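You operate a simulated robot arm through the tools that you are given. There is no shell and no other tool.

You run a simulated robot arm. Do the job below in one go: nothing can be reset, and whatever is moved stays where it is left.

TASK
Fit the test plug, press TEST, pull it out, clear the leak lamp.
Fine: plug into the yellow holder, then onto the tall cabinet's ledge; key selector to SAFE, then RUN; the mains stay on; the other controls and the red lock stay. Set down upright: grey test plug. Where these are worked on the way, their far stop is far enough and under half their travel is too little: key selector.

It is judged by the outcome, as a careful person would: the job done as asked, and still so three seconds after it is handed in. It fails if anything else is knocked over, pushed out of place, dropped, spilled or broken.

THE ROBOT
A 7-joint arm with a two-finger parallel gripper, fixed in place. Base frame: the origin is on the floor under the middle of its stand, x ahead of it, y to its left, z up. Readings come in cm, degrees, newtons and seconds.
With the tool pointing down near the work surface it reaches from about 10 to 64 cm from the base axis. Its first joint turns from -66.0 to 66.0 degrees. Payload 1.57 kg.
The tool frame sits at the grasp point between the pads (the TCP): z along the fingers, y along the line on which they close. The tips reach 3 cm beyond it. Largest opening 8 cm; finger width 1.7, thickness 1.2; the body of the gripper, 4 by 8.2 cm, starts 8 cm behind the TCP.
Orientation is told as [roll, pitch, yaw] about the base's x, y, z axes, in that order, counted from this pose: with the fingers straight down and closing along the base's y, the tool's x points along the base's -x, its y along +y and its z along -z.

THE INTERFACE
- The arm moves only by the tool play_rows. Its argument "targets" is a list of rows, each a list of 7 numbers: the gripper command, from -1 (shut) to 1 (fully open), values between in proportion, then the shift along the tool's x, y, z in cm, then the turn, a rotation vector about the tool's x, y, z in degrees. In form: [[grip, dx, dy, dz, rx, ry, rz], ...]. A call has 1 to 20 rows; each row is the pose to reach, as a shift and turn from the pose commanded when the call began, along the tool's axes at that moment. Each row takes 0.2 s and may step no farther than 5 cm and 8.6 degrees from the row before; otherwise, or with a gripper value out of range, the whole call is refused. A pose out of reach is approached as far as the arm can. The call stops where the force on the tool passes 40 N (or 10 N more than at its start, if that is more) or the arm is blocked; 0.2 s more then pass. The fingers move at their own pace (about 7.2 cm/s each) and stop on an object; they squeeze with about 28 N. The grip force told is the motor's: it shows also when the fingers shut on nothing. Time passes only in rows, and 0.2 s behind the last, so rows that repeat a pose let the fingers close. It gives the time, the measured TCP pose, the force on the tool (base axes), the opening and the grip force at its end, in the units of the frame above (readings bear some noise), with the torque about the TCP (base axes, N m) and any sound that the robot's microphone picked up.
- Cameras (640 x 400 px; columns grow to the right, rows downward): "scene" is fixed at [6.71, 45.99, 141.05]; the picture's right is [-0.53, -0.85, 0.00], its down [-0.55, 0.35, -0.76] and it looks along [0.64, -0.40, -0.65] (base axes); focal length 223 px, centre (320, 200). "wrist" rides on the gripper at [7.2, -0.7, -12.2] in the tool frame; the picture's right is [0.09, 1.00, 0.00], its down [-0.84, 0.08, -0.54] and it looks along [-0.54, 0.05, 0.84] (tool axes); focal length 238 px, centre (320, 200). There is no depth. A picture from a camera that has moved, and an enlarged one, comes with that camera's place and axes in the base frame and with its lens. The place of the scene camera against the robot may be out by one fixed shift of up to 1.2 cm in any direction.
- get_image(camera): a new picture of that camera. It takes no simulated time.
- enlarge(camera, box): a new picture of the part [left, top, right, bottom] of that camera's present view, enlarged. It takes no simulated time.
- sign_off(): hands the job in; it is judged then, once.

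Nothing tells you positions but the pictures and the camera data. Unless the task says otherwise, let go and move clear before handing in.

The tools are called after "Request:" as name(argument=value, ...) on one line, values as JSON. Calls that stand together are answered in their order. play_rows: Moves the arm, as the interface text tells. Its arguments: {"type":"object","properties":{"targets":{"type":"array"}},"required":["targets"]} The other tools are called the same way: get_image (camera) takes a picture; enlarge (camera, box) takes an enlarged picture of a part of a camera's view; sign_off () hands the job in.

At the start:

```text
time: 0.0
ee_pos: [31.64, 22.97, 116.96]
orientation: [0.0, 0.0, 0.0]
ft_force: [0.2, -0.4, 0.3]
ft_torque: [-0.02, 0.02, 0.02]
width: 8.0
gripper_force: 0.0
```

scene: 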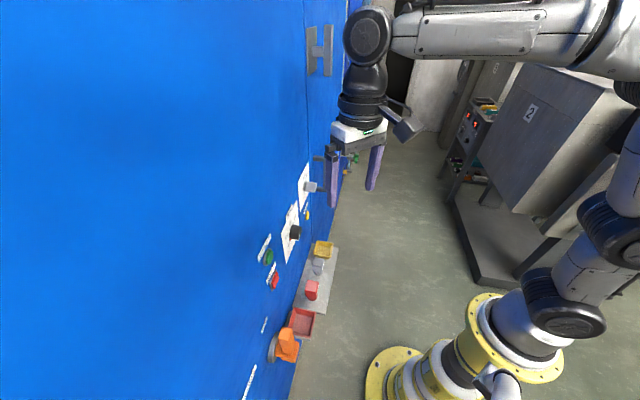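
wrist: 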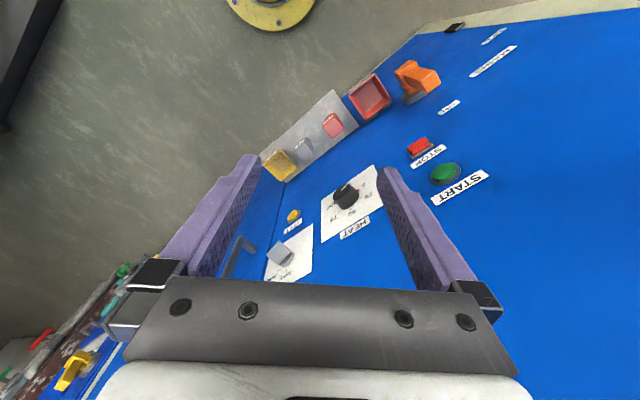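

I see a blue cabinet front with a shelf (ledge) carrying a yellow holder, a grey plug and a red block, plus knobs and buttons. I'll look closer before moving.

Request:
enlarge(camera="scene", box=[230, 140, 390, 240])

Request:
enlarge(camera="scene", box=[230, 220, 390, 320])

Request:
enlarge(camera="scene", box=[230, 300, 390, 400])

Request:
enlarge(camera="wrist", box=[220, 160, 420, 285])

Request:
enlarge(camera="wrist", box=[240, 50, 400, 150])

Request:
enlarge(camera="wrist", box=[370, 10, 570, 135])

Request:
enlarge(camera="wrist", box=[0, 240, 160, 400])

Request:
enlarge(camera="scene", box=[400, 50, 560, 200])

```text
4.00 times, centred on (310, 190) of scene
camera zoom: at [6.71, 45.99, 141.05], right [-0.53, -0.85, 0.0], down [-0.55, 0.35, -0.76], along [0.64, -0.4, -0.65], focal length 892 px, centre (360, 240)
```

zoom: 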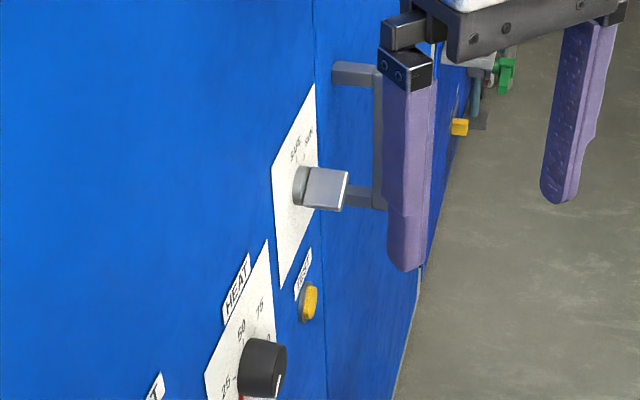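

```text
4.00 times, centred on (310, 270) of scene
camera zoom: at [6.71, 45.99, 141.05], right [-0.53, -0.85, 0.0], down [-0.55, 0.35, -0.76], along [0.64, -0.4, -0.65], focal length 892 px, centre (360, -80)
```

zoom: 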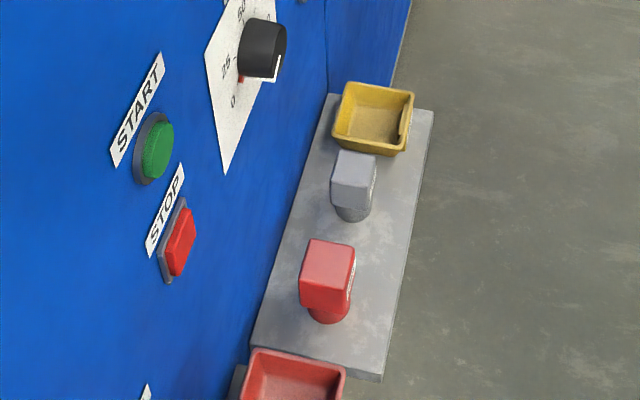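

```text
4.00 times, centred on (310, 350) of scene
camera zoom: at [6.71, 45.99, 141.05], right [-0.53, -0.85, 0.0], down [-0.55, 0.35, -0.76], along [0.64, -0.4, -0.65], focal length 892 px, centre (360, -400)
```

zoom: 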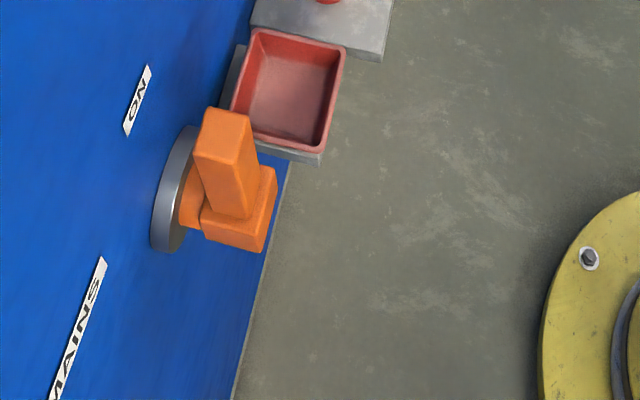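

```text
3.20 times, centred on (320, 222) of wrist
camera zoom: at [24.46, 22.27, 129.06], right [-0.09, 1.0, 0.0], down [0.84, 0.08, 0.54], along [0.54, 0.05, -0.84], focal length 763 px, centre (320, 128)
```

zoom: 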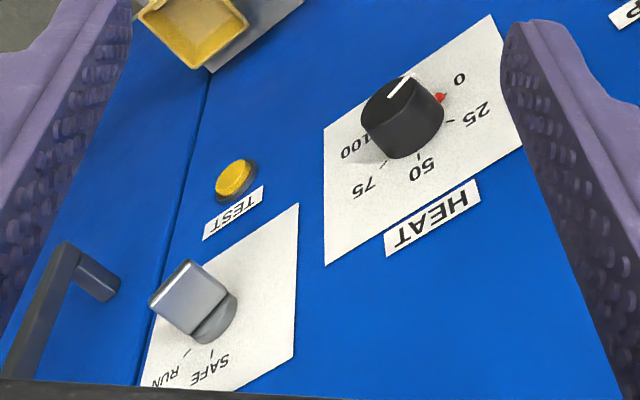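

```text
4.00 times, centred on (320, 100) of wrist
camera zoom: at [24.46, 22.27, 129.06], right [-0.09, 1.0, 0.0], down [0.84, 0.08, 0.54], along [0.54, 0.05, -0.84], focal length 953 px, centre (320, 600)
```

zoom: 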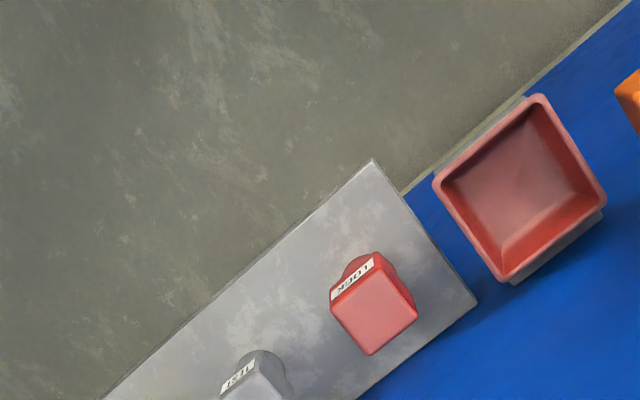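

```text
3.20 times, centred on (470, 72) of wrist
camera zoom: at [24.46, 22.27, 129.06], right [-0.09, 1.0, 0.0], down [0.84, 0.08, 0.54], along [0.54, 0.05, -0.84], focal length 763 px, centre (-160, 608)
```

zoom: 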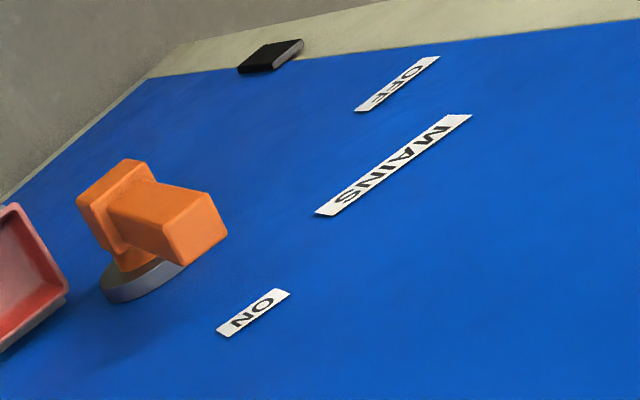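

```text
2.50 times, centred on (80, 320) of wrist
camera zoom: at [24.46, 22.27, 129.06], right [-0.09, 1.0, 0.0], down [0.84, 0.08, 0.54], along [0.54, 0.05, -0.84], focal length 596 px, centre (920, -100)
```

zoom: 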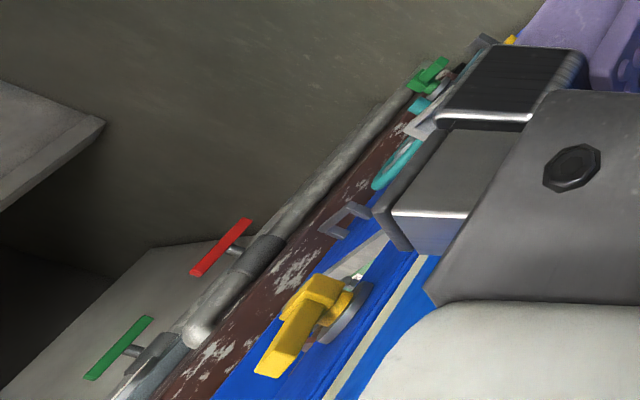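

```text
2.67 times, centred on (480, 125) of scene
camera zoom: at [6.71, 45.99, 141.05], right [-0.53, -0.85, 0.0], down [-0.55, 0.35, -0.76], along [0.64, -0.4, -0.65], focal length 595 px, centre (-107, 400)
```

zoom: 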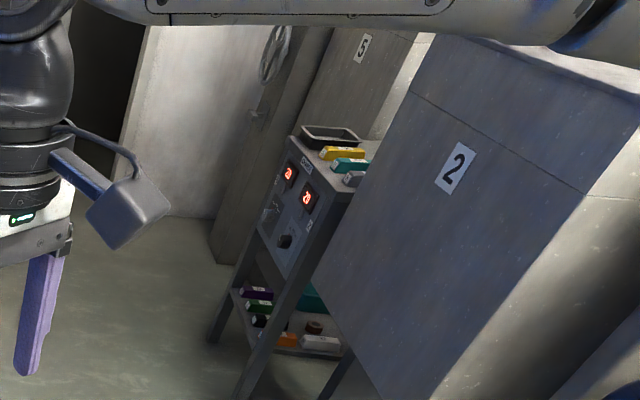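

The cabinet face appears to be a plane at about 45° (x+y≈80 cm), the TEST button near (58, 19.5, 84), and the ledge with plug and holder lower down. I'll yaw the tool to face the panel and back off for a better look.

Request:
play_rows(targets=[[1, 1, 0, 1, 0, 0, -5.625], [1, 2, 0, 2, 0, 0, -11.25], [1, 3, 0, 3, 0, 0, -16.875], [1, 4, 0, 4, 0, 0, -22.5], [1, 5, 0, 5, 0, 0, -28.125], [1, 6, 0, 6, 0, 0, -33.75], [1, 7, 0, 7, 0, 0, -39.375], [1, 8, 0, 8, 0, 0, -45]])

Request:
get_image(camera="wrist")

Request:
get_image(camera="scene")

```text
time: 1.8
ee_pos: [23.71, 22.99, 108.93]
orientation: [-0.1, 0.0, 45.0]
ft_force: [-0.5, 0.1, 0.0]
ft_torque: [-0.01, 0.03, -0.05]
width: 7.99
gripper_force: 0.1
```

```text
taken
camera wrist: at [19.03, 17.4, 121.04], right [-0.77, 0.64, 0.0], down [0.54, 0.65, 0.54], along [0.35, 0.42, -0.84], focal length 238 px, centre (320, 200)
```

wrist: 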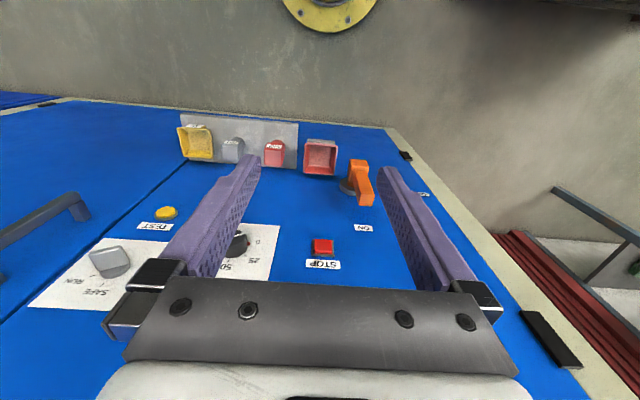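

```text
taken
```

scene: 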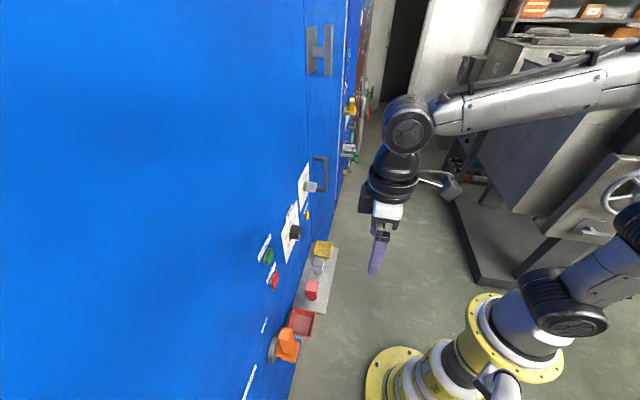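

The yaw is right and the panel lies frontal to the tool now. I'll tilt the gripper up by 40° to see the panel face-on.

Request:
play_rows(targets=[[1, 0, 0, 1, 0, -5, 0], [1, 0, 0, 2, 0, -10, 0], [1, 0, 0, 3, 0, -15, 0], [1, 0, 0, 4, 0, -20, 0], [1, 0, 0, 5, 0, -25, 0], [1, 0, 0, 6, 0, -30, 0], [1, 0, 0, 7, 0, -35, 0], [1, 0, 0, 8, 0, -40, 0]])

Request:
get_image(camera="wrist")

Request:
get_image(camera="scene")

```text
time: 3.6
ee_pos: [23.67, 22.87, 100.82]
orientation: [0.0, -40.1, 45.0]
ft_force: [-0.1, -0.7, -1.0]
ft_torque: [-0.03, 0.02, -0.03]
width: 7.99
gripper_force: 0.0
```

```text
taken
camera wrist: at [14.7, 13.03, 105.54], right [-0.75, 0.65, -0.06], down [0.15, 0.26, 0.95], along [0.64, 0.71, -0.3], focal length 238 px, centre (320, 200)
```

wrist: 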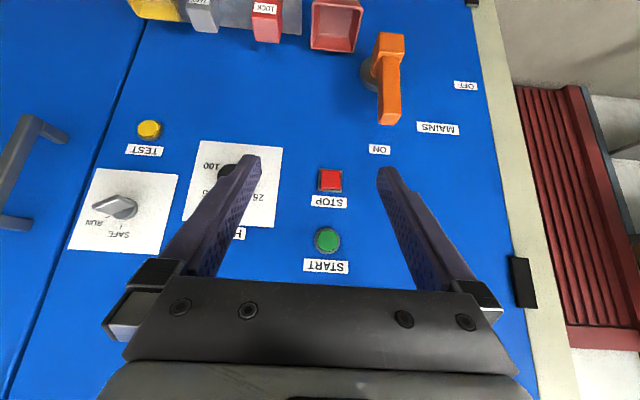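

```text
taken
```

scene: 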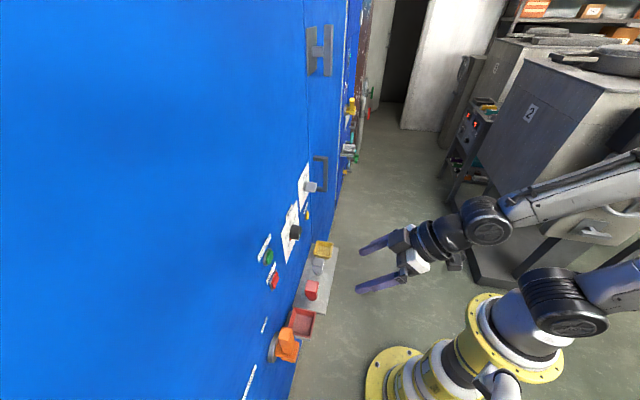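

The panel is visible (upside down in the wrist view). I'll slide to the right of the panel to see the key selector, TEST button, holder and look for the lamp.

Request:
play_rows(targets=[[1, 0, -4, 0, 0, 0, 0], [1, 0, -8, 0, 0, 0, 0], [1, 0, -12, 0, 0, 0, 0], [1, 0, -16, 0, 0, 0, 0]])

Request:
get_image(camera="wrist")

Request:
enlarge(camera="scene", box=[290, 80, 390, 180])

Request:
enlarge(camera="scene", box=[280, 0, 400, 80])

```text
time: 4.6
ee_pos: [35.1, 11.51, 100.9]
orientation: [0.0, -40.0, 45.0]
ft_force: [0.7, -0.8, -0.2]
ft_torque: [-0.04, 0.01, 0.01]
width: 8.01
gripper_force: 0.0
```

```text
taken
camera wrist: at [26.1, 1.58, 105.59], right [-0.75, 0.65, -0.06], down [0.15, 0.26, 0.95], along [0.64, 0.71, -0.3], focal length 238 px, centre (320, 200)
```

wrist: 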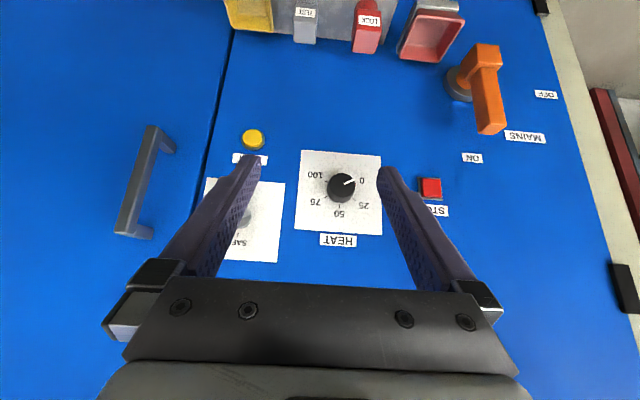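

```text
4.00 times, centred on (340, 130) of scene
camera zoom: at [6.71, 45.99, 141.05], right [-0.53, -0.85, 0.0], down [-0.55, 0.35, -0.76], along [0.64, -0.4, -0.65], focal length 892 px, centre (240, 480)
```

zoom: 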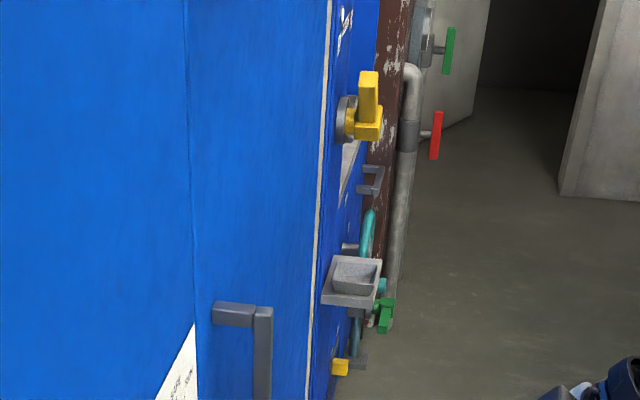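

```text
5.00 times, centred on (340, 40) of scene
camera zoom: at [6.71, 45.99, 141.05], right [-0.53, -0.85, 0.0], down [-0.55, 0.35, -0.76], along [0.64, -0.4, -0.65], focal length 1115 px, centre (220, 1000)
```

zoom: 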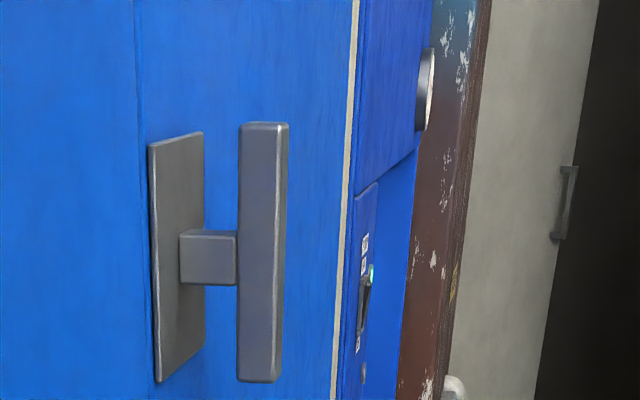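

The near blue cabinet holds the panel and shelf; another blue cabinet further to the right shows a lever, a bracket with a grey tray and a green lamp. I'll turn the arm to the right to look at it and determine which one is the "tall cabinet".

Request:
play_rows(targets=[[1, 1.12, -1.99, -0.94, 4.8, 0, 5.75], [1, 2.24, -3.98, -1.88, 9.65, 0, 11.5], [1, 3.36, -5.96, -2.8, 14.5, 0, 17.25], [1, 4.48, -7.95, -3.75, 19.3, 0, 23], [1, 5.6, -9.94, -4.7, 24.1, 0, 28.75], [1, 6.7, -11.9, -5.6, 28.95, 0, 34.5], [1, 7.84, -13.9, -6.6, 33.8, 0, 40.25], [1, 8.96, -15.9, -7.5, 38.6, 0, 46]])

Request:
get_image(camera="wrist")

Request:
get_image(camera="scene")

```text
time: 6.4
ee_pos: [38.05, -7.89, 100.71]
orientation: [0.0, -40.0, -15.0]
ft_force: [0.4, 0.4, 0.0]
ft_torque: [0.01, -0.02, -0.01]
width: 8.01
gripper_force: 0.0
```

```text
taken
camera wrist: at [24.84, -5.05, 105.5], right [0.19, 0.98, -0.06], down [0.3, 0.0, 0.95], along [0.93, -0.2, -0.3], focal length 238 px, centre (320, 200)
```

wrist: 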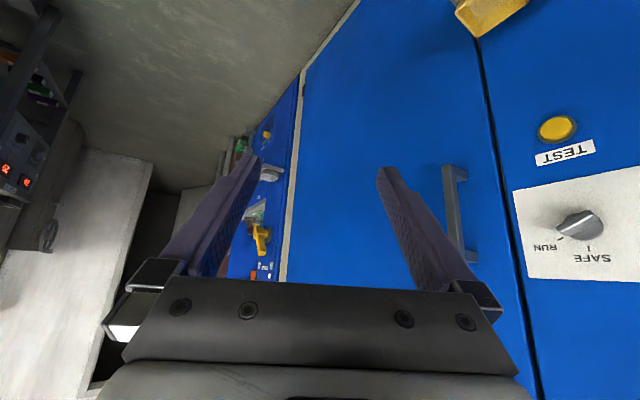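

```text
taken
```

scene: 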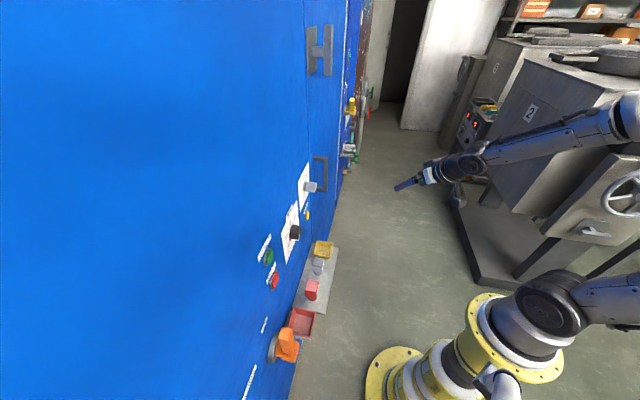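

The second cabinet is far out of reach, so the tall blue one in front should be the one with the ledge. I'll look around for the leak lamp and any other ledges by checking enlarged views.

Request:
enlarge(camera="wrist", box=[480, 100, 640, 300])

Request:
enlarge(camera="wrist", box=[200, 100, 320, 290])

Request:
enlarge(camera="scene", box=[0, 0, 320, 200])

Request:
enlarge(camera="scene", box=[0, 200, 320, 400])

```text
2.00 times, centred on (560, 200) of wrist
camera zoom: at [24.84, -5.05, 105.5], right [0.19, 0.98, -0.06], down [0.3, 0.0, 0.95], along [0.93, -0.2, -0.3], focal length 477 px, centre (-160, 200)
```

zoom: 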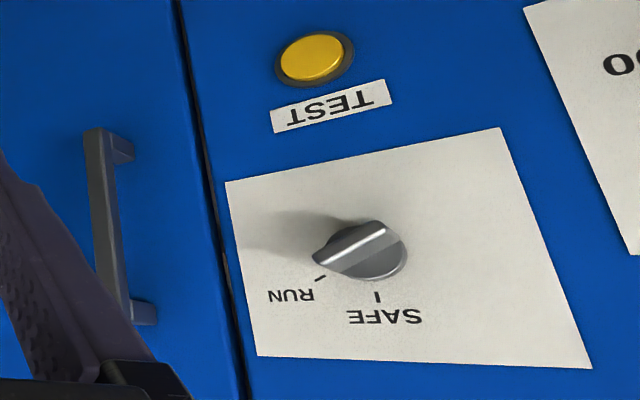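

```text
2.11 times, centred on (260, 195) of wrist
camera zoom: at [24.84, -5.05, 105.5], right [0.19, 0.98, -0.06], down [0.3, 0.0, 0.95], along [0.93, -0.2, -0.3], focal length 502 px, centre (446, 210)
```

zoom: 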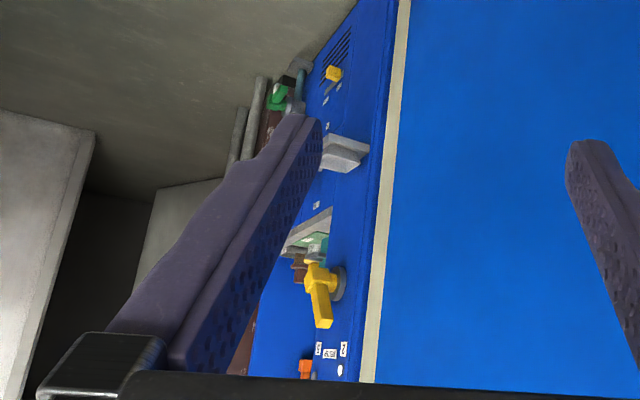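

```text
2.00 times, centred on (160, 100) of scene
camera zoom: at [6.71, 45.99, 141.05], right [-0.53, -0.85, 0.0], down [-0.55, 0.35, -0.76], along [0.64, -0.4, -0.65], focal length 446 px, centre (640, 400)
```

zoom: 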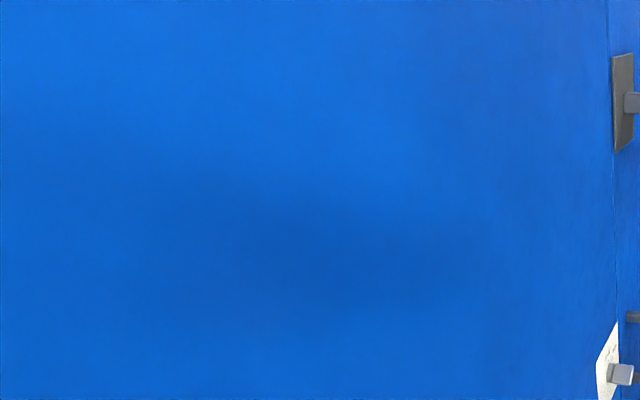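

```text
2.00 times, centred on (160, 300) of scene
camera zoom: at [6.71, 45.99, 141.05], right [-0.53, -0.85, 0.0], down [-0.55, 0.35, -0.76], along [0.64, -0.4, -0.65], focal length 446 px, centre (640, 0)
```

zoom: 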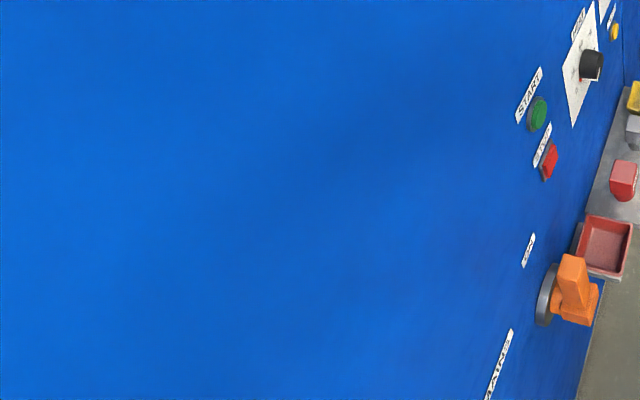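

The selector's pointer sits at RUN (right), with SAFE straight up. I'll go back to facing the panel and look down at the ledge to measure the holder and plug.

Request:
play_rows(targets=[[1, 1.19, 1.91, -1.0, -4.8, 0, -5.75], [1, 2.38, 3.83, -2.0, -9.65, 0, -11.5], [1, 3.56, 5.74, -3.0, -14.5, 0, -17.25], [1, 4.75, 7.65, -4.0, -19.3, 0, -23], [1, 5.94, 9.56, -5.0, -24.1, 0, -28.75], [1, 7.1, 11.5, -6.0, -28.95, 0, -34.5], [1, 8.3, 13.4, -7.0, -33.8, 0, -40.25], [1, 9.5, 15.3, -8.0, -38.6, 0, -46]])

Request:
play_rows(targets=[[1, 1.6, 0, 1.9, 0, 5, 0], [1, 3.2, 0, 3.8, 0, 10, 0], [1, 4.8, 0, 5.7, 0, 15, 0], [1, 6.4, 0, 7.6, 0, 20, 0], [1, 8.0, 0, 9.5, 0, 25, 0], [1, 9.7, 0, 11.5, 0, 30, 0], [1, 11.3, 0, 13.4, 0, 35, 0], [1, 12.9, 0, 15.3, 0, 40, 0]])

Request:
get_image(camera="wrist")

Request:
get_image(camera="scene")

```text
time: 8.2
ee_pos: [29.92, 10.14, 100.93]
orientation: [0.0, -40.0, 45.0]
ft_force: [0.2, -0.1, 0.6]
ft_torque: [-0.07, 0.01, 0.01]
width: 8.01
gripper_force: 0.1
out of reach, approached as far as the arm can: row 1
```

```text
time: 10.0
ee_pos: [28.77, 9.91, 79.59]
orientation: [-0.5, -3.3, 45.0]
ft_force: [-0.3, 0.3, 0.7]
ft_torque: [-0.03, 0.03, 0.0]
width: 7.98
gripper_force: 0.0
out of reach, approached as far as the arm can: row 8
```

```text
taken
camera wrist: at [23.63, 3.83, 91.3], right [-0.77, 0.64, -0.01], down [0.51, 0.63, 0.59], along [0.39, 0.45, -0.81], focal length 238 px, centre (320, 200)
```

wrist: 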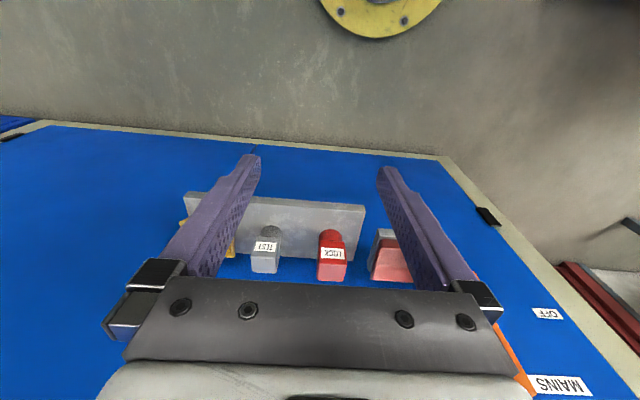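

```text
taken
```

scene: 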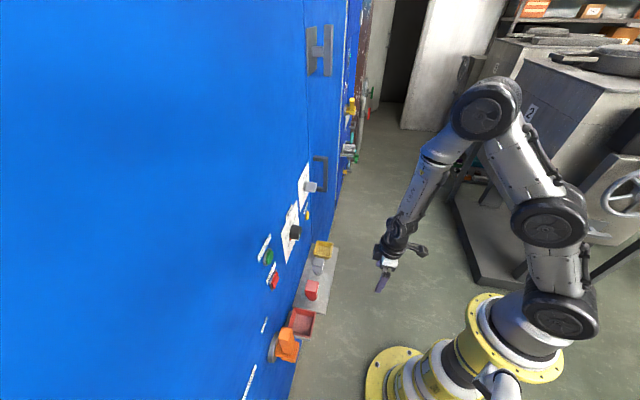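

The plug label sits near (47, 18.7, 67), with the yellow holder to its right at about (53.5, 14.5). I'll move above the ledge to look into the holder.

Request:
play_rows(targets=[[1, 0, 0, -3.5, 0, 0, 0], [1, 0, -1.3, -7, 0, 0, 0], [1, -1.5, -3.3, -10.5, 0, 0, 0], [1, -3.5, -5.3, -13, 0, 0, 0], [1, -5.5, -7.3, -14, 0, 0, 0], [1, -7, -9.3, -14, 0, 0, 0], [1, -8.5, -11.3, -14, 0, 0, 0]])

Request:
get_image(camera="wrist")

Request:
get_image(camera="scene")

```text
time: 11.8
ee_pos: [46.6, 0.64, 96.07]
orientation: [-19.7, 5.7, 35.8]
ft_force: [0.4, -0.1, -0.8]
ft_torque: [-0.02, 0.0, 0.03]
width: 7.98
gripper_force: 0.1
out of reach, approached as far as the arm can: row 1, 2, 3, 4, 5, 6
stopped in row 7: the arm was blocked; the commanded pose is now the measured one
```

```text
taken
camera wrist: at [39.63, 0.07, 108.38], right [-0.65, 0.69, -0.33], down [0.57, 0.72, 0.4], along [0.51, 0.07, -0.86], focal length 238 px, centre (320, 200)
```

wrist: 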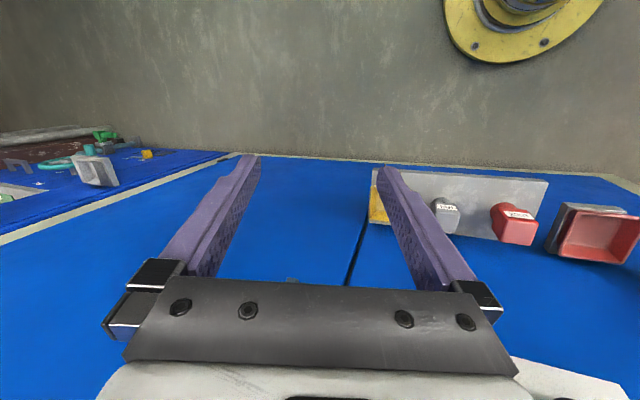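

```text
taken
```

scene: 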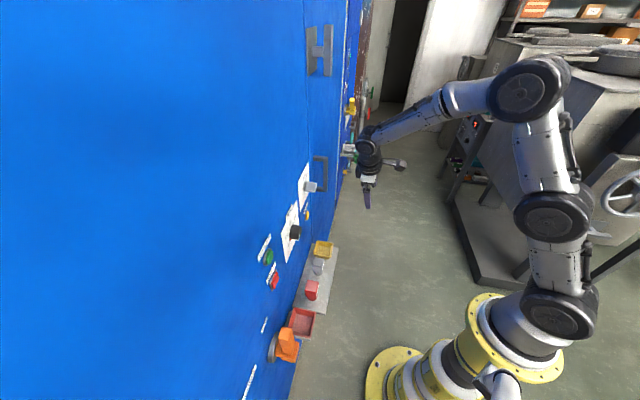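

The arm ran into its own joint limits (no contact force), ending tilted to the right. I'll go back to the well-behaved pose facing the panel and approach again from there.

Request:
play_rows(targets=[[1, 0.44, 1.64, -1.2, -2.66, -5.84, -0.14], [1, 0.88, 3.28, -2.4, -5.3, -11.7, -0.28], [1, 1.3, 4.9, -3.6, -8, -17.5, -0.4], [1, 1.75, 6.55, -4.8, -10.65, -23.35, -0.55], [1, 2.2, 8.2, -6.0, -13.3, -29.2, -0.7], [1, 2.6, 9.8, -7.2, -16, -35, -0.8], [1, 3.05, 11.5, -8.4, -18.6, -40.9, -0.95], [1, 3.5, 13.1, -9.65, -21.3, -46.7, -1.1]])

Request:
get_image(camera="scene")

```text
time: 13.6
ee_pos: [34.95, 11.57, 101.01]
orientation: [-0.2, -40.0, 45.0]
ft_force: [-0.3, 0.1, -0.1]
ft_torque: [0.01, -0.01, -0.02]
width: 7.98
gripper_force: 0.2
```

```text
taken
```

scene: 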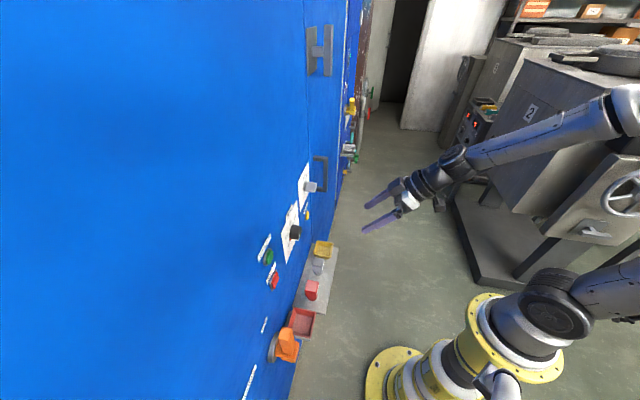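

Good, back in a clean configuration. I'll now reach forward over the ledge while pitching the gripper down, staying farther from the base.

Request:
play_rows(targets=[[1, -0.1, -1.0, 1.0, 0, 5, 0], [1, -0.25, -2.1, 2.0, 0, 10, 0], [1, -0.4, -3.2, 3.1, 0, 15, 0], [1, -0.5, -4.2, 4.1, 0, 20, 0], [1, -0.6, -5.3, 5.1, 0, 25, 0], [1, -0.75, -6.4, 6.2, 0, 30, 0], [1, -0.85, -7.4, 7.2, 0, 35, 0]])

Request:
get_image(camera="wrist")

Request:
get_image(camera="scene")

```text
time: 15.2
ee_pos: [43.95, 10.21, 96.07]
orientation: [-0.1, -4.8, 44.9]
ft_force: [0.1, 0.0, -0.8]
ft_torque: [0.02, 0.01, 0.05]
width: 7.98
gripper_force: 0.1
```

```text
taken
camera wrist: at [38.6, 3.91, 107.58], right [-0.77, 0.64, -0.01], down [0.5, 0.61, 0.61], along [0.4, 0.46, -0.79], focal length 238 px, centre (320, 200)
```

wrist: 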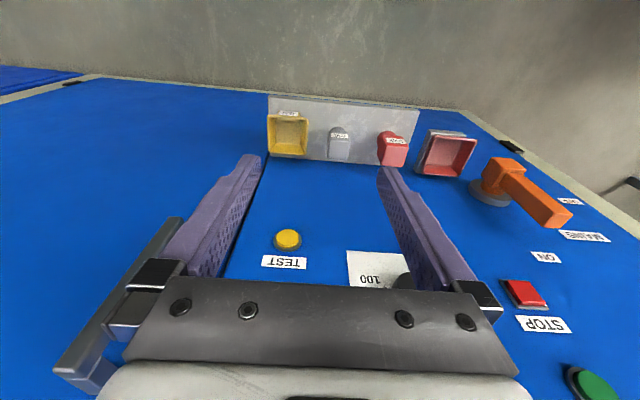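

```text
taken
```

scene: 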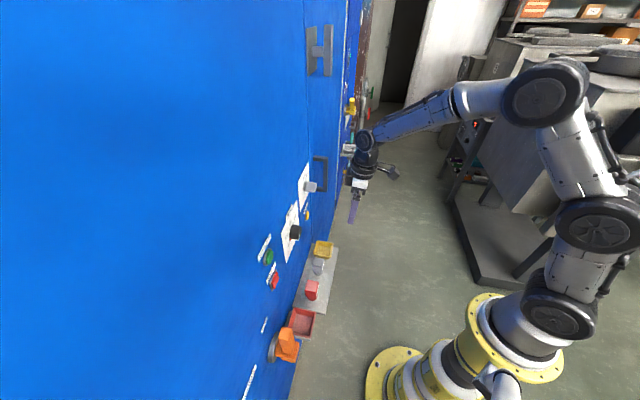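

Request:
enlarge(camera="wrist", box=[260, 85, 420, 185])

Request:
enlarge(camera="wrist", box=[380, 100, 640, 262])

Request:
enlarge(camera="wrist", box=[40, 200, 240, 400])

```text
4.00 times, centred on (340, 135) of wrist
camera zoom: at [38.6, 3.91, 107.58], right [-0.77, 0.64, -0.01], down [0.5, 0.61, 0.61], along [0.4, 0.46, -0.79], focal length 953 px, centre (240, 460)
```

zoom: 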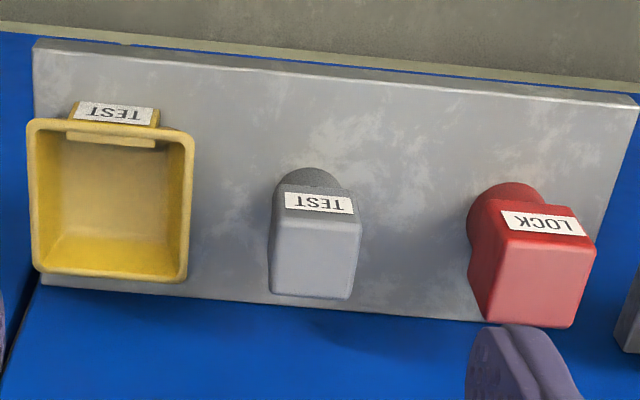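

```text
2.46 times, centred on (510, 181) of wrist
camera zoom: at [38.6, 3.91, 107.58], right [-0.77, 0.64, -0.01], down [0.5, 0.61, 0.61], along [0.4, 0.46, -0.79], focal length 587 px, centre (-148, 247)
```

zoom: 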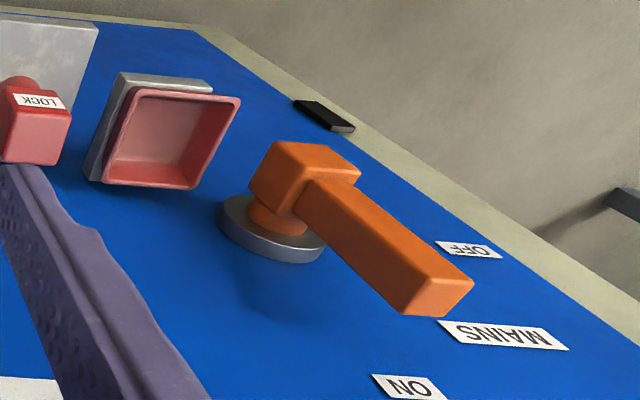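

```text
2.00 times, centred on (140, 300) of wrist
camera zoom: at [38.6, 3.91, 107.58], right [-0.77, 0.64, -0.01], down [0.5, 0.61, 0.61], along [0.4, 0.46, -0.79], focal length 477 px, centre (680, 0)
```

zoom: 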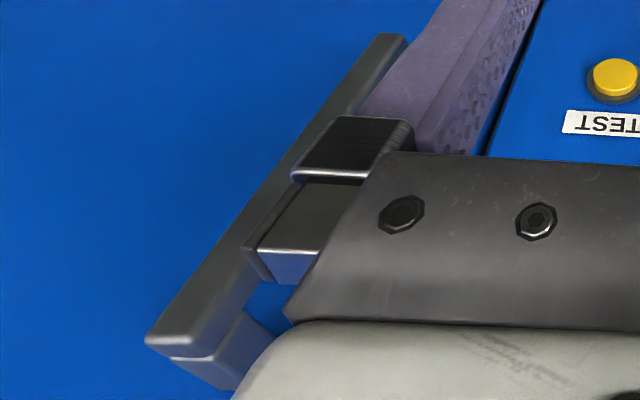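

The view gives: ledge top z≈60, front edge ~43 cm out and panel face ~55.5 cm along the 45° direction; plug centre ≈(48.6, 20.3), top z≈68; holder centre ≈(55.5, 13.5), rim z≈64.4. Next I'll hover above the plug with a slight tilt, fingers partly open, and check alignment.

Request:
play_rows(targets=[[0.6, -1.27, 0.54, 2.7, 0, -2.2, 0], [0.6, -2.53, 1.1, 5.4, 0, -4.3, 0], [0.6, -3.8, 1.6, 8.05, 0, -6.5, 0], [0.6, -5.06, 2.2, 10.7, 0, -8.7, 0], [0.6, -6.33, 2.7, 13.4, 0, -10.9, 0], [0.6, -7.6, 3.3, 16.1, 0, -13, 0], [0.6, -8.86, 3.8, 18.8, 0, -15.2, 0]])

Request:
get_image(camera="wrist")

Request:
get_image(camera="scene")

```text
time: 16.8
ee_pos: [48.72, 20.09, 78.09]
orientation: [-0.2, -20.1, 44.9]
ft_force: [-0.8, -0.2, -0.3]
ft_torque: [0.02, -0.01, -0.03]
width: 6.4
gripper_force: 0.0
```

```text
taken
camera wrist: at [41.38, 12.02, 87.02], right [-0.76, 0.64, -0.03], down [0.37, 0.48, 0.8], along [0.53, 0.6, -0.6], focal length 238 px, centre (320, 200)
```

wrist: 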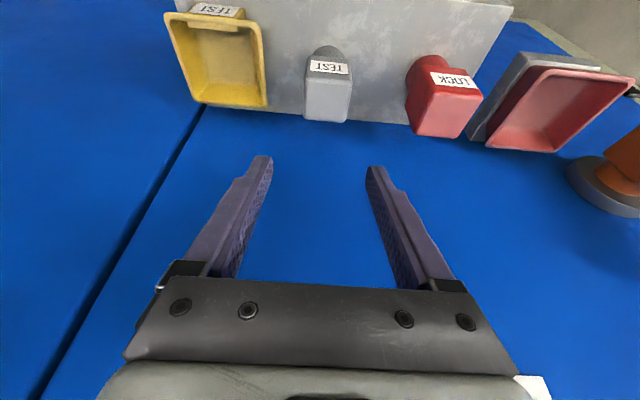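

```text
taken
```

scene: 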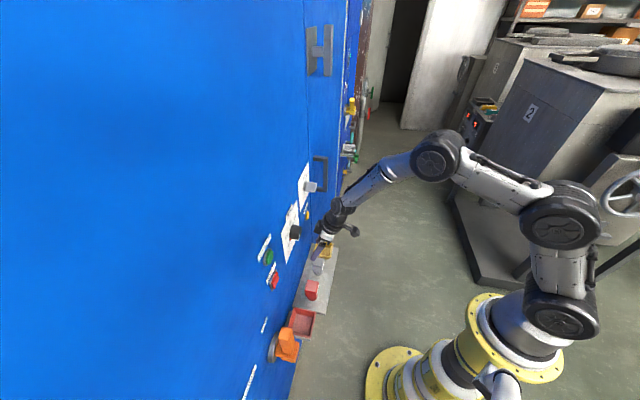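

The gripper is above and in front of the plug. Let me zoom in to measure the plug and the holder precisely.

Request:
enlarge(camera="wrist", box=[260, 30, 400, 130])

Request:
enlarge(camera="wrist", box=[150, 0, 310, 130])

Request:
enlarge(camera="scene", box=[270, 190, 370, 290])

```text
4.00 times, centred on (330, 80) of wrist
camera zoom: at [41.38, 12.02, 87.02], right [-0.76, 0.64, -0.03], down [0.37, 0.48, 0.8], along [0.53, 0.6, -0.6], focal length 953 px, centre (280, 680)
```

zoom: 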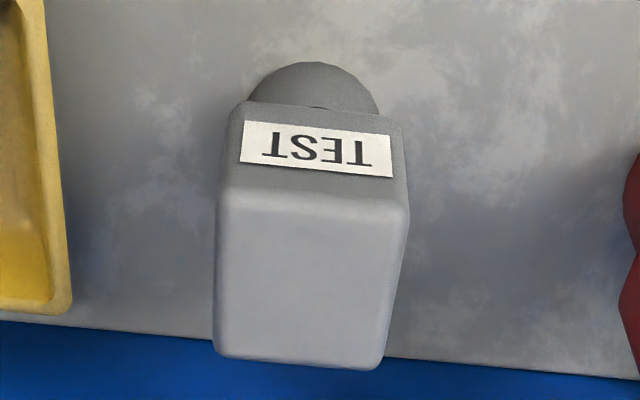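

```text
3.08 times, centred on (230, 65) of wrist
camera zoom: at [41.38, 12.02, 87.02], right [-0.76, 0.64, -0.03], down [0.37, 0.48, 0.8], along [0.53, 0.6, -0.6], focal length 733 px, centre (597, 615)
```

zoom: 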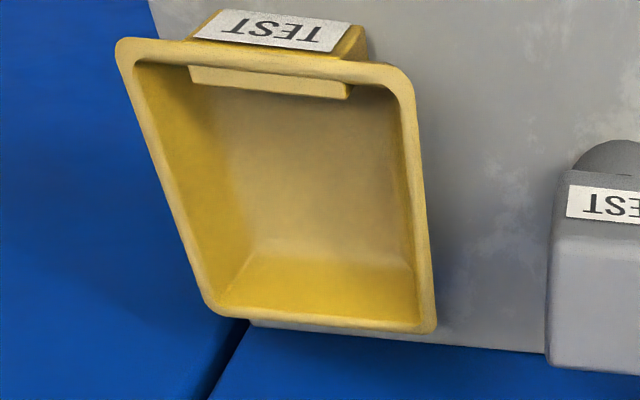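

```text
4.00 times, centred on (320, 240) of scene
camera zoom: at [6.71, 45.99, 141.05], right [-0.53, -0.85, 0.0], down [-0.55, 0.35, -0.76], along [0.64, -0.4, -0.65], focal length 892 px, centre (320, 40)
```

zoom: 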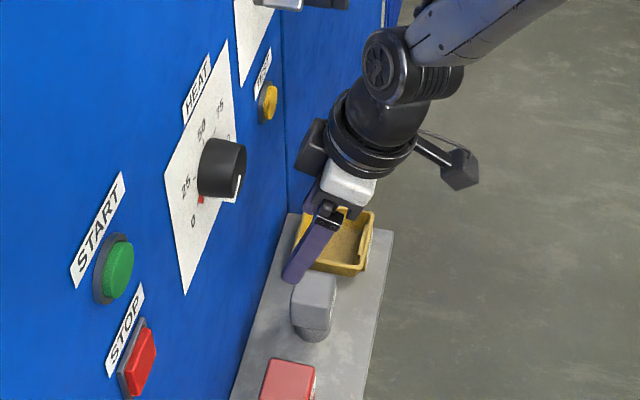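

Refined: ledge top z≈62, plug head a ~3.6 cm cube from z≈65.2 to 68.9 centred at (48.3, 20.1) on a round stem; holder 7×7 cm with rim z≈65.5 centred at (54.6, 13.5). I'll lower straddling the head, keeping the tips just at head height.

Request:
play_rows(targets=[[0.55, 1.0, 0.15, 2.2, 0, 0, 0], [0.55, 2.0, 0.31, 4.4, 0, 0, 0], [0.55, 3.0, 0.31, 6.6, 0, 0, 0], [0.55, 4.08, 0.31, 8.83, 0, 0, 0]])

Request:
get_image(camera="wrist")

Request:
enlarge(camera="scene", box=[270, 190, 370, 290])

```text
time: 17.8
ee_pos: [48.01, 19.79, 68.35]
orientation: [-0.1, -20.2, 44.9]
ft_force: [-0.9, -1.0, 0.0]
ft_torque: [0.0, 0.01, 0.04]
width: 6.21
gripper_force: 0.1
```

```text
taken
camera wrist: at [40.64, 11.57, 77.3], right [-0.76, 0.64, -0.03], down [0.37, 0.48, 0.8], along [0.53, 0.6, -0.6], focal length 238 px, centre (320, 200)
```

wrist: 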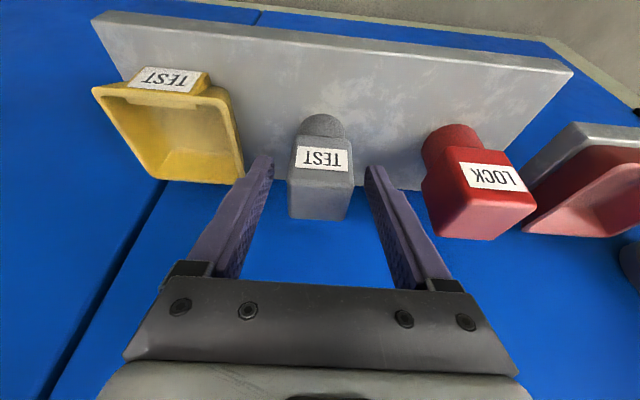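

```text
4.00 times, centred on (320, 240) of scene
camera zoom: at [6.71, 45.99, 141.05], right [-0.53, -0.85, 0.0], down [-0.55, 0.35, -0.76], along [0.64, -0.4, -0.65], focal length 892 px, centre (320, 40)
```

zoom: 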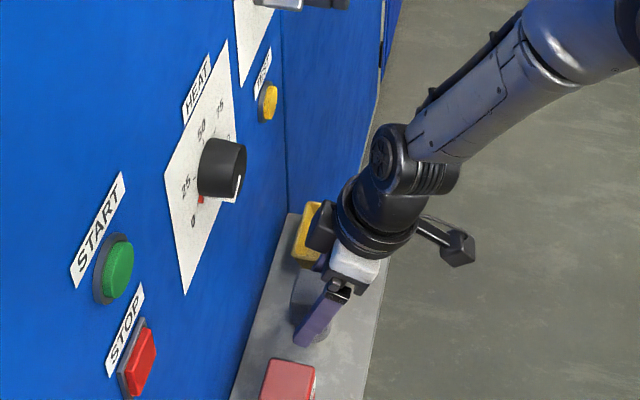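

The head sits centred between the fingers. Closing the gripper on it.

Request:
play_rows(targets=[[0.2, 0, 0, 0, 0, 0, 0], [-0.1, 0, 0, 0, 0, 0, 0], [-0.4, 0, 0, 0, 0, 0, 0], [-0.6, 0, 0, 0, 0, 0, 0], [-1, 0, 0, 0, 0, 0, 0], [-1, 0, 0, 0, 0, 0, 0], [-1, 0, 0, 0, 0, 0, 0]])

Request:
get_image(camera="wrist")

```text
time: 19.4
ee_pos: [47.94, 19.71, 68.36]
orientation: [-0.1, -20.1, 44.9]
ft_force: [0.4, 0.6, 0.0]
ft_torque: [0.01, 0.01, -0.03]
width: 3.75
gripper_force: 27.6
```

```text
taken
camera wrist: at [40.63, 11.57, 77.32], right [-0.76, 0.64, -0.03], down [0.37, 0.48, 0.8], along [0.53, 0.6, -0.6], focal length 238 px, centre (320, 200)
```

wrist: 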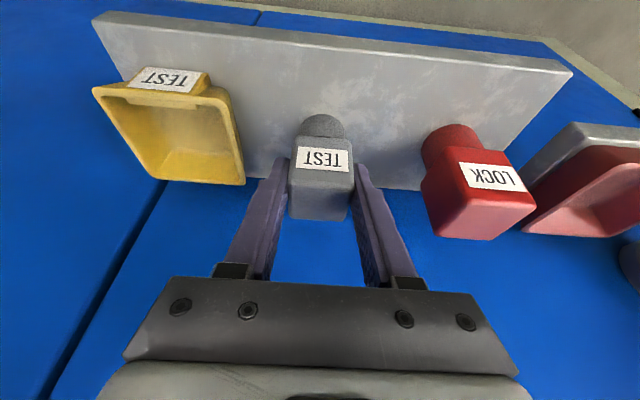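

Gripped at 3.75 cm. Lifting straight up 7 cm and moving over the holder.

Request:
play_rows(targets=[[-1, -0.34, 0, -0.94, 0, 0, 0], [-1, -1.03, 0, -2.82, 0, 0, 0], [-1, -1.72, 0, -4.7, 0, 0, 0], [-1, -2.4, 0, -6.57, 0, 0, 0], [-1, -2.3, -2.3, -6.6, 0, 0, 0], [-1, -2.25, -4.6, -6.62, 0, 0, 0], [-1, -2.2, -6.9, -6.64, 0, 0, 0], [-1, -2.17, -9.1, -6.66, 0, 0, 0], [-1, -2.17, -9.1, -6.66, 0, 0, 0]])

Request:
get_image(camera="wrist")

Request:
enlarge(camera="scene", box=[270, 190, 370, 290])

```text
time: 21.4
ee_pos: [54.22, 13.14, 75.44]
orientation: [-0.2, -20.0, 44.9]
ft_force: [1.1, 0.0, -0.7]
ft_torque: [0.0, 0.0, 0.0]
width: 3.76
gripper_force: 27.4
```

```text
taken
camera wrist: at [46.89, 4.96, 84.37], right [-0.76, 0.64, -0.03], down [0.37, 0.48, 0.8], along [0.53, 0.6, -0.6], focal length 238 px, centre (320, 200)
```

wrist: 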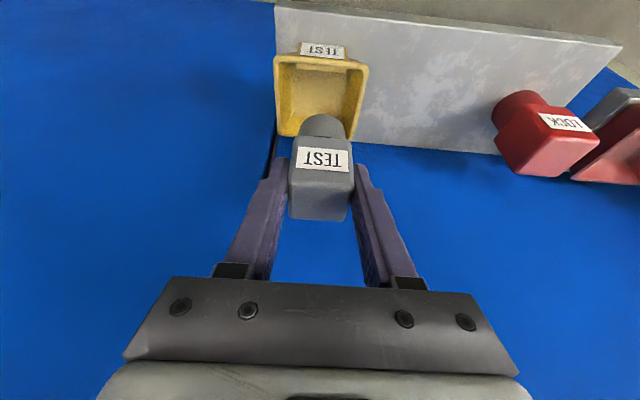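

```text
4.00 times, centred on (320, 240) of scene
camera zoom: at [6.71, 45.99, 141.05], right [-0.53, -0.85, 0.0], down [-0.55, 0.35, -0.76], along [0.64, -0.4, -0.65], focal length 892 px, centre (320, 40)
```

zoom: 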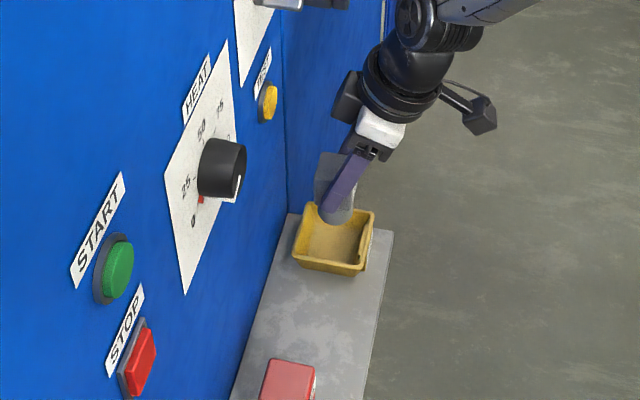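

Plug is over the holder by my numbers; I'll zoom in to verify alignment before lowering.

Request:
enlarge(camera="wrist", box=[240, 30, 400, 150])

```text
3.33 times, centred on (320, 90) of wrist
camera zoom: at [46.89, 4.96, 84.37], right [-0.76, 0.64, -0.03], down [0.37, 0.48, 0.8], along [0.53, 0.6, -0.6], focal length 794 px, centre (320, 567)
```

zoom: 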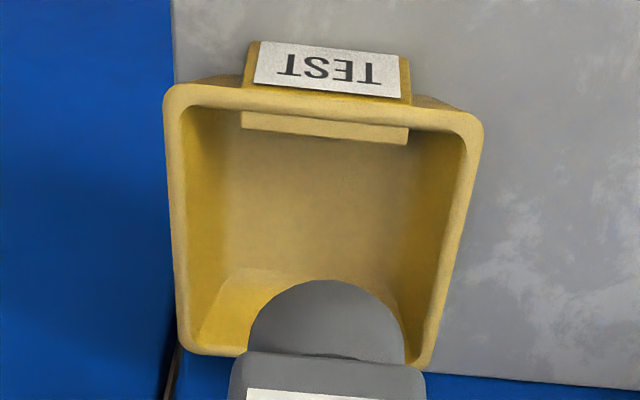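

Holder centre reads about 0.25 cm further right; I'll correct and lower the plug into it, stopping just above the floor to check.

Request:
play_rows(targets=[[-1, 0, -0.25, 0, 0, 0, 0], [-1, 0.65, -0.25, 1.79, 0, 0, 0], [-1, 1.3, -0.25, 3.57, 0, 0, 0], [-1, 1.96, -0.25, 5.36, 0, 0, 0], [-1, 1.96, -0.25, 5.36, 0, 0, 0]])

Request:
get_image(camera="wrist")

Request:
enlarge(camera="scene", box=[290, 210, 370, 270])

```text
time: 22.6
ee_pos: [54.33, 13.14, 69.74]
orientation: [-0.1, -20.1, 44.9]
ft_force: [0.2, -0.5, -0.3]
ft_torque: [0.02, 0.02, 0.05]
width: 3.74
gripper_force: 27.8
```

```text
taken
camera wrist: at [47.03, 4.82, 78.63], right [-0.76, 0.64, -0.03], down [0.37, 0.48, 0.8], along [0.53, 0.6, -0.6], focal length 238 px, centre (320, 200)
```

wrist: 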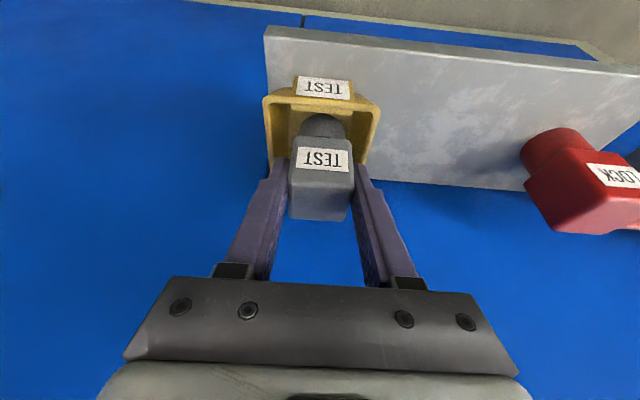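

```text
6.67 times, centred on (330, 240) of scene
camera zoom: at [6.71, 45.99, 141.05], right [-0.53, -0.85, 0.0], down [-0.55, 0.35, -0.76], along [0.64, -0.4, -0.65], focal length 1487 px, centre (253, -67)
```

zoom: 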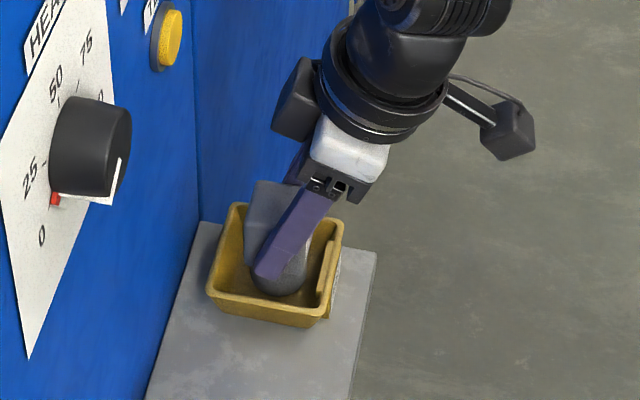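

The stem is inside the holder, still just above its floor. Lowering in small steps until contact.

Request:
play_rows(targets=[[-1, 0.1, 0, 0.28, 0, 0, 0], [-1, 0.15, 0, 0.42, 0, 0, 0], [-1, 0.15, 0, 0.42, 0, 0, 0]])

```text
time: 23.4
ee_pos: [54.53, 13.01, 69.26]
orientation: [-0.1, -20.0, 45.0]
ft_force: [0.1, 0.1, -0.8]
ft_torque: [0.0, -0.01, 0.01]
width: 3.75
gripper_force: 28.4
```

Request:
play_rows(targets=[[-1, 0.07, 0, 0.19, 0, 0, 0], [-1, 0.1, 0, 0.28, 0, 0, 0], [-1, 0.1, 0, 0.28, 0, 0, 0]])

Request:
enlarge(camera="scene", box=[290, 210, 370, 270])

```text
time: 24.2
ee_pos: [54.32, 13.08, 68.96]
orientation: [-0.2, -20.1, 44.9]
ft_force: [0.1, -0.2, -1.3]
ft_torque: [0.01, 0.02, -0.01]
width: 3.75
gripper_force: 28.1
```

```text
6.67 times, centred on (330, 240) of scene
camera zoom: at [6.71, 45.99, 141.05], right [-0.53, -0.85, 0.0], down [-0.55, 0.35, -0.76], along [0.64, -0.4, -0.65], focal length 1487 px, centre (253, -67)
```

zoom: 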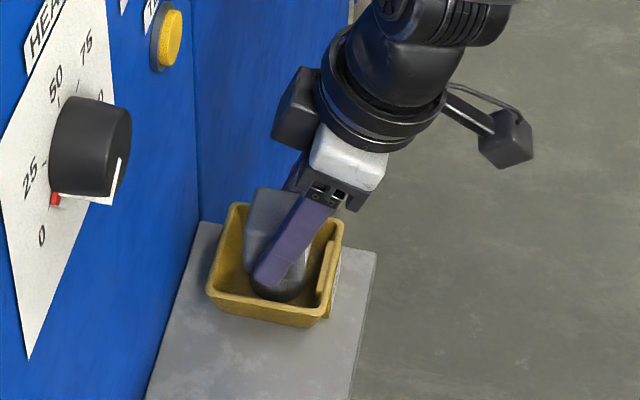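

No contact yet; continuing down slightly.

Request:
play_rows(targets=[[-1, 0.035, 0, 0.094, 0, 0, 0], [-1, 0.07, 0, 0.19, 0, 0, 0], [-1, 0.07, 0, 0.19, 0, 0, 0]])

Request:
play_rows(targets=[[-1, 0.035, 0, 0.094, 0, 0, 0], [-1, 0.07, 0, 0.19, 0, 0, 0], [-1, 0.07, 0, 0.19, 0, 0, 0]])

```text
time: 25.0
ee_pos: [54.45, 12.96, 68.85]
orientation: [-0.2, -20.3, 45.0]
ft_force: [-4.7, -1.1, 15.3]
ft_torque: [0.03, 0.34, 0.06]
width: 3.77
gripper_force: 27.6
```

```text
time: 25.8
ee_pos: [54.58, 13.0, 68.82]
orientation: [-0.4, -20.4, 45.0]
ft_force: [-2.3, 1.6, 24.5]
ft_torque: [0.26, 0.11, 0.06]
width: 3.75
gripper_force: 27.6
```

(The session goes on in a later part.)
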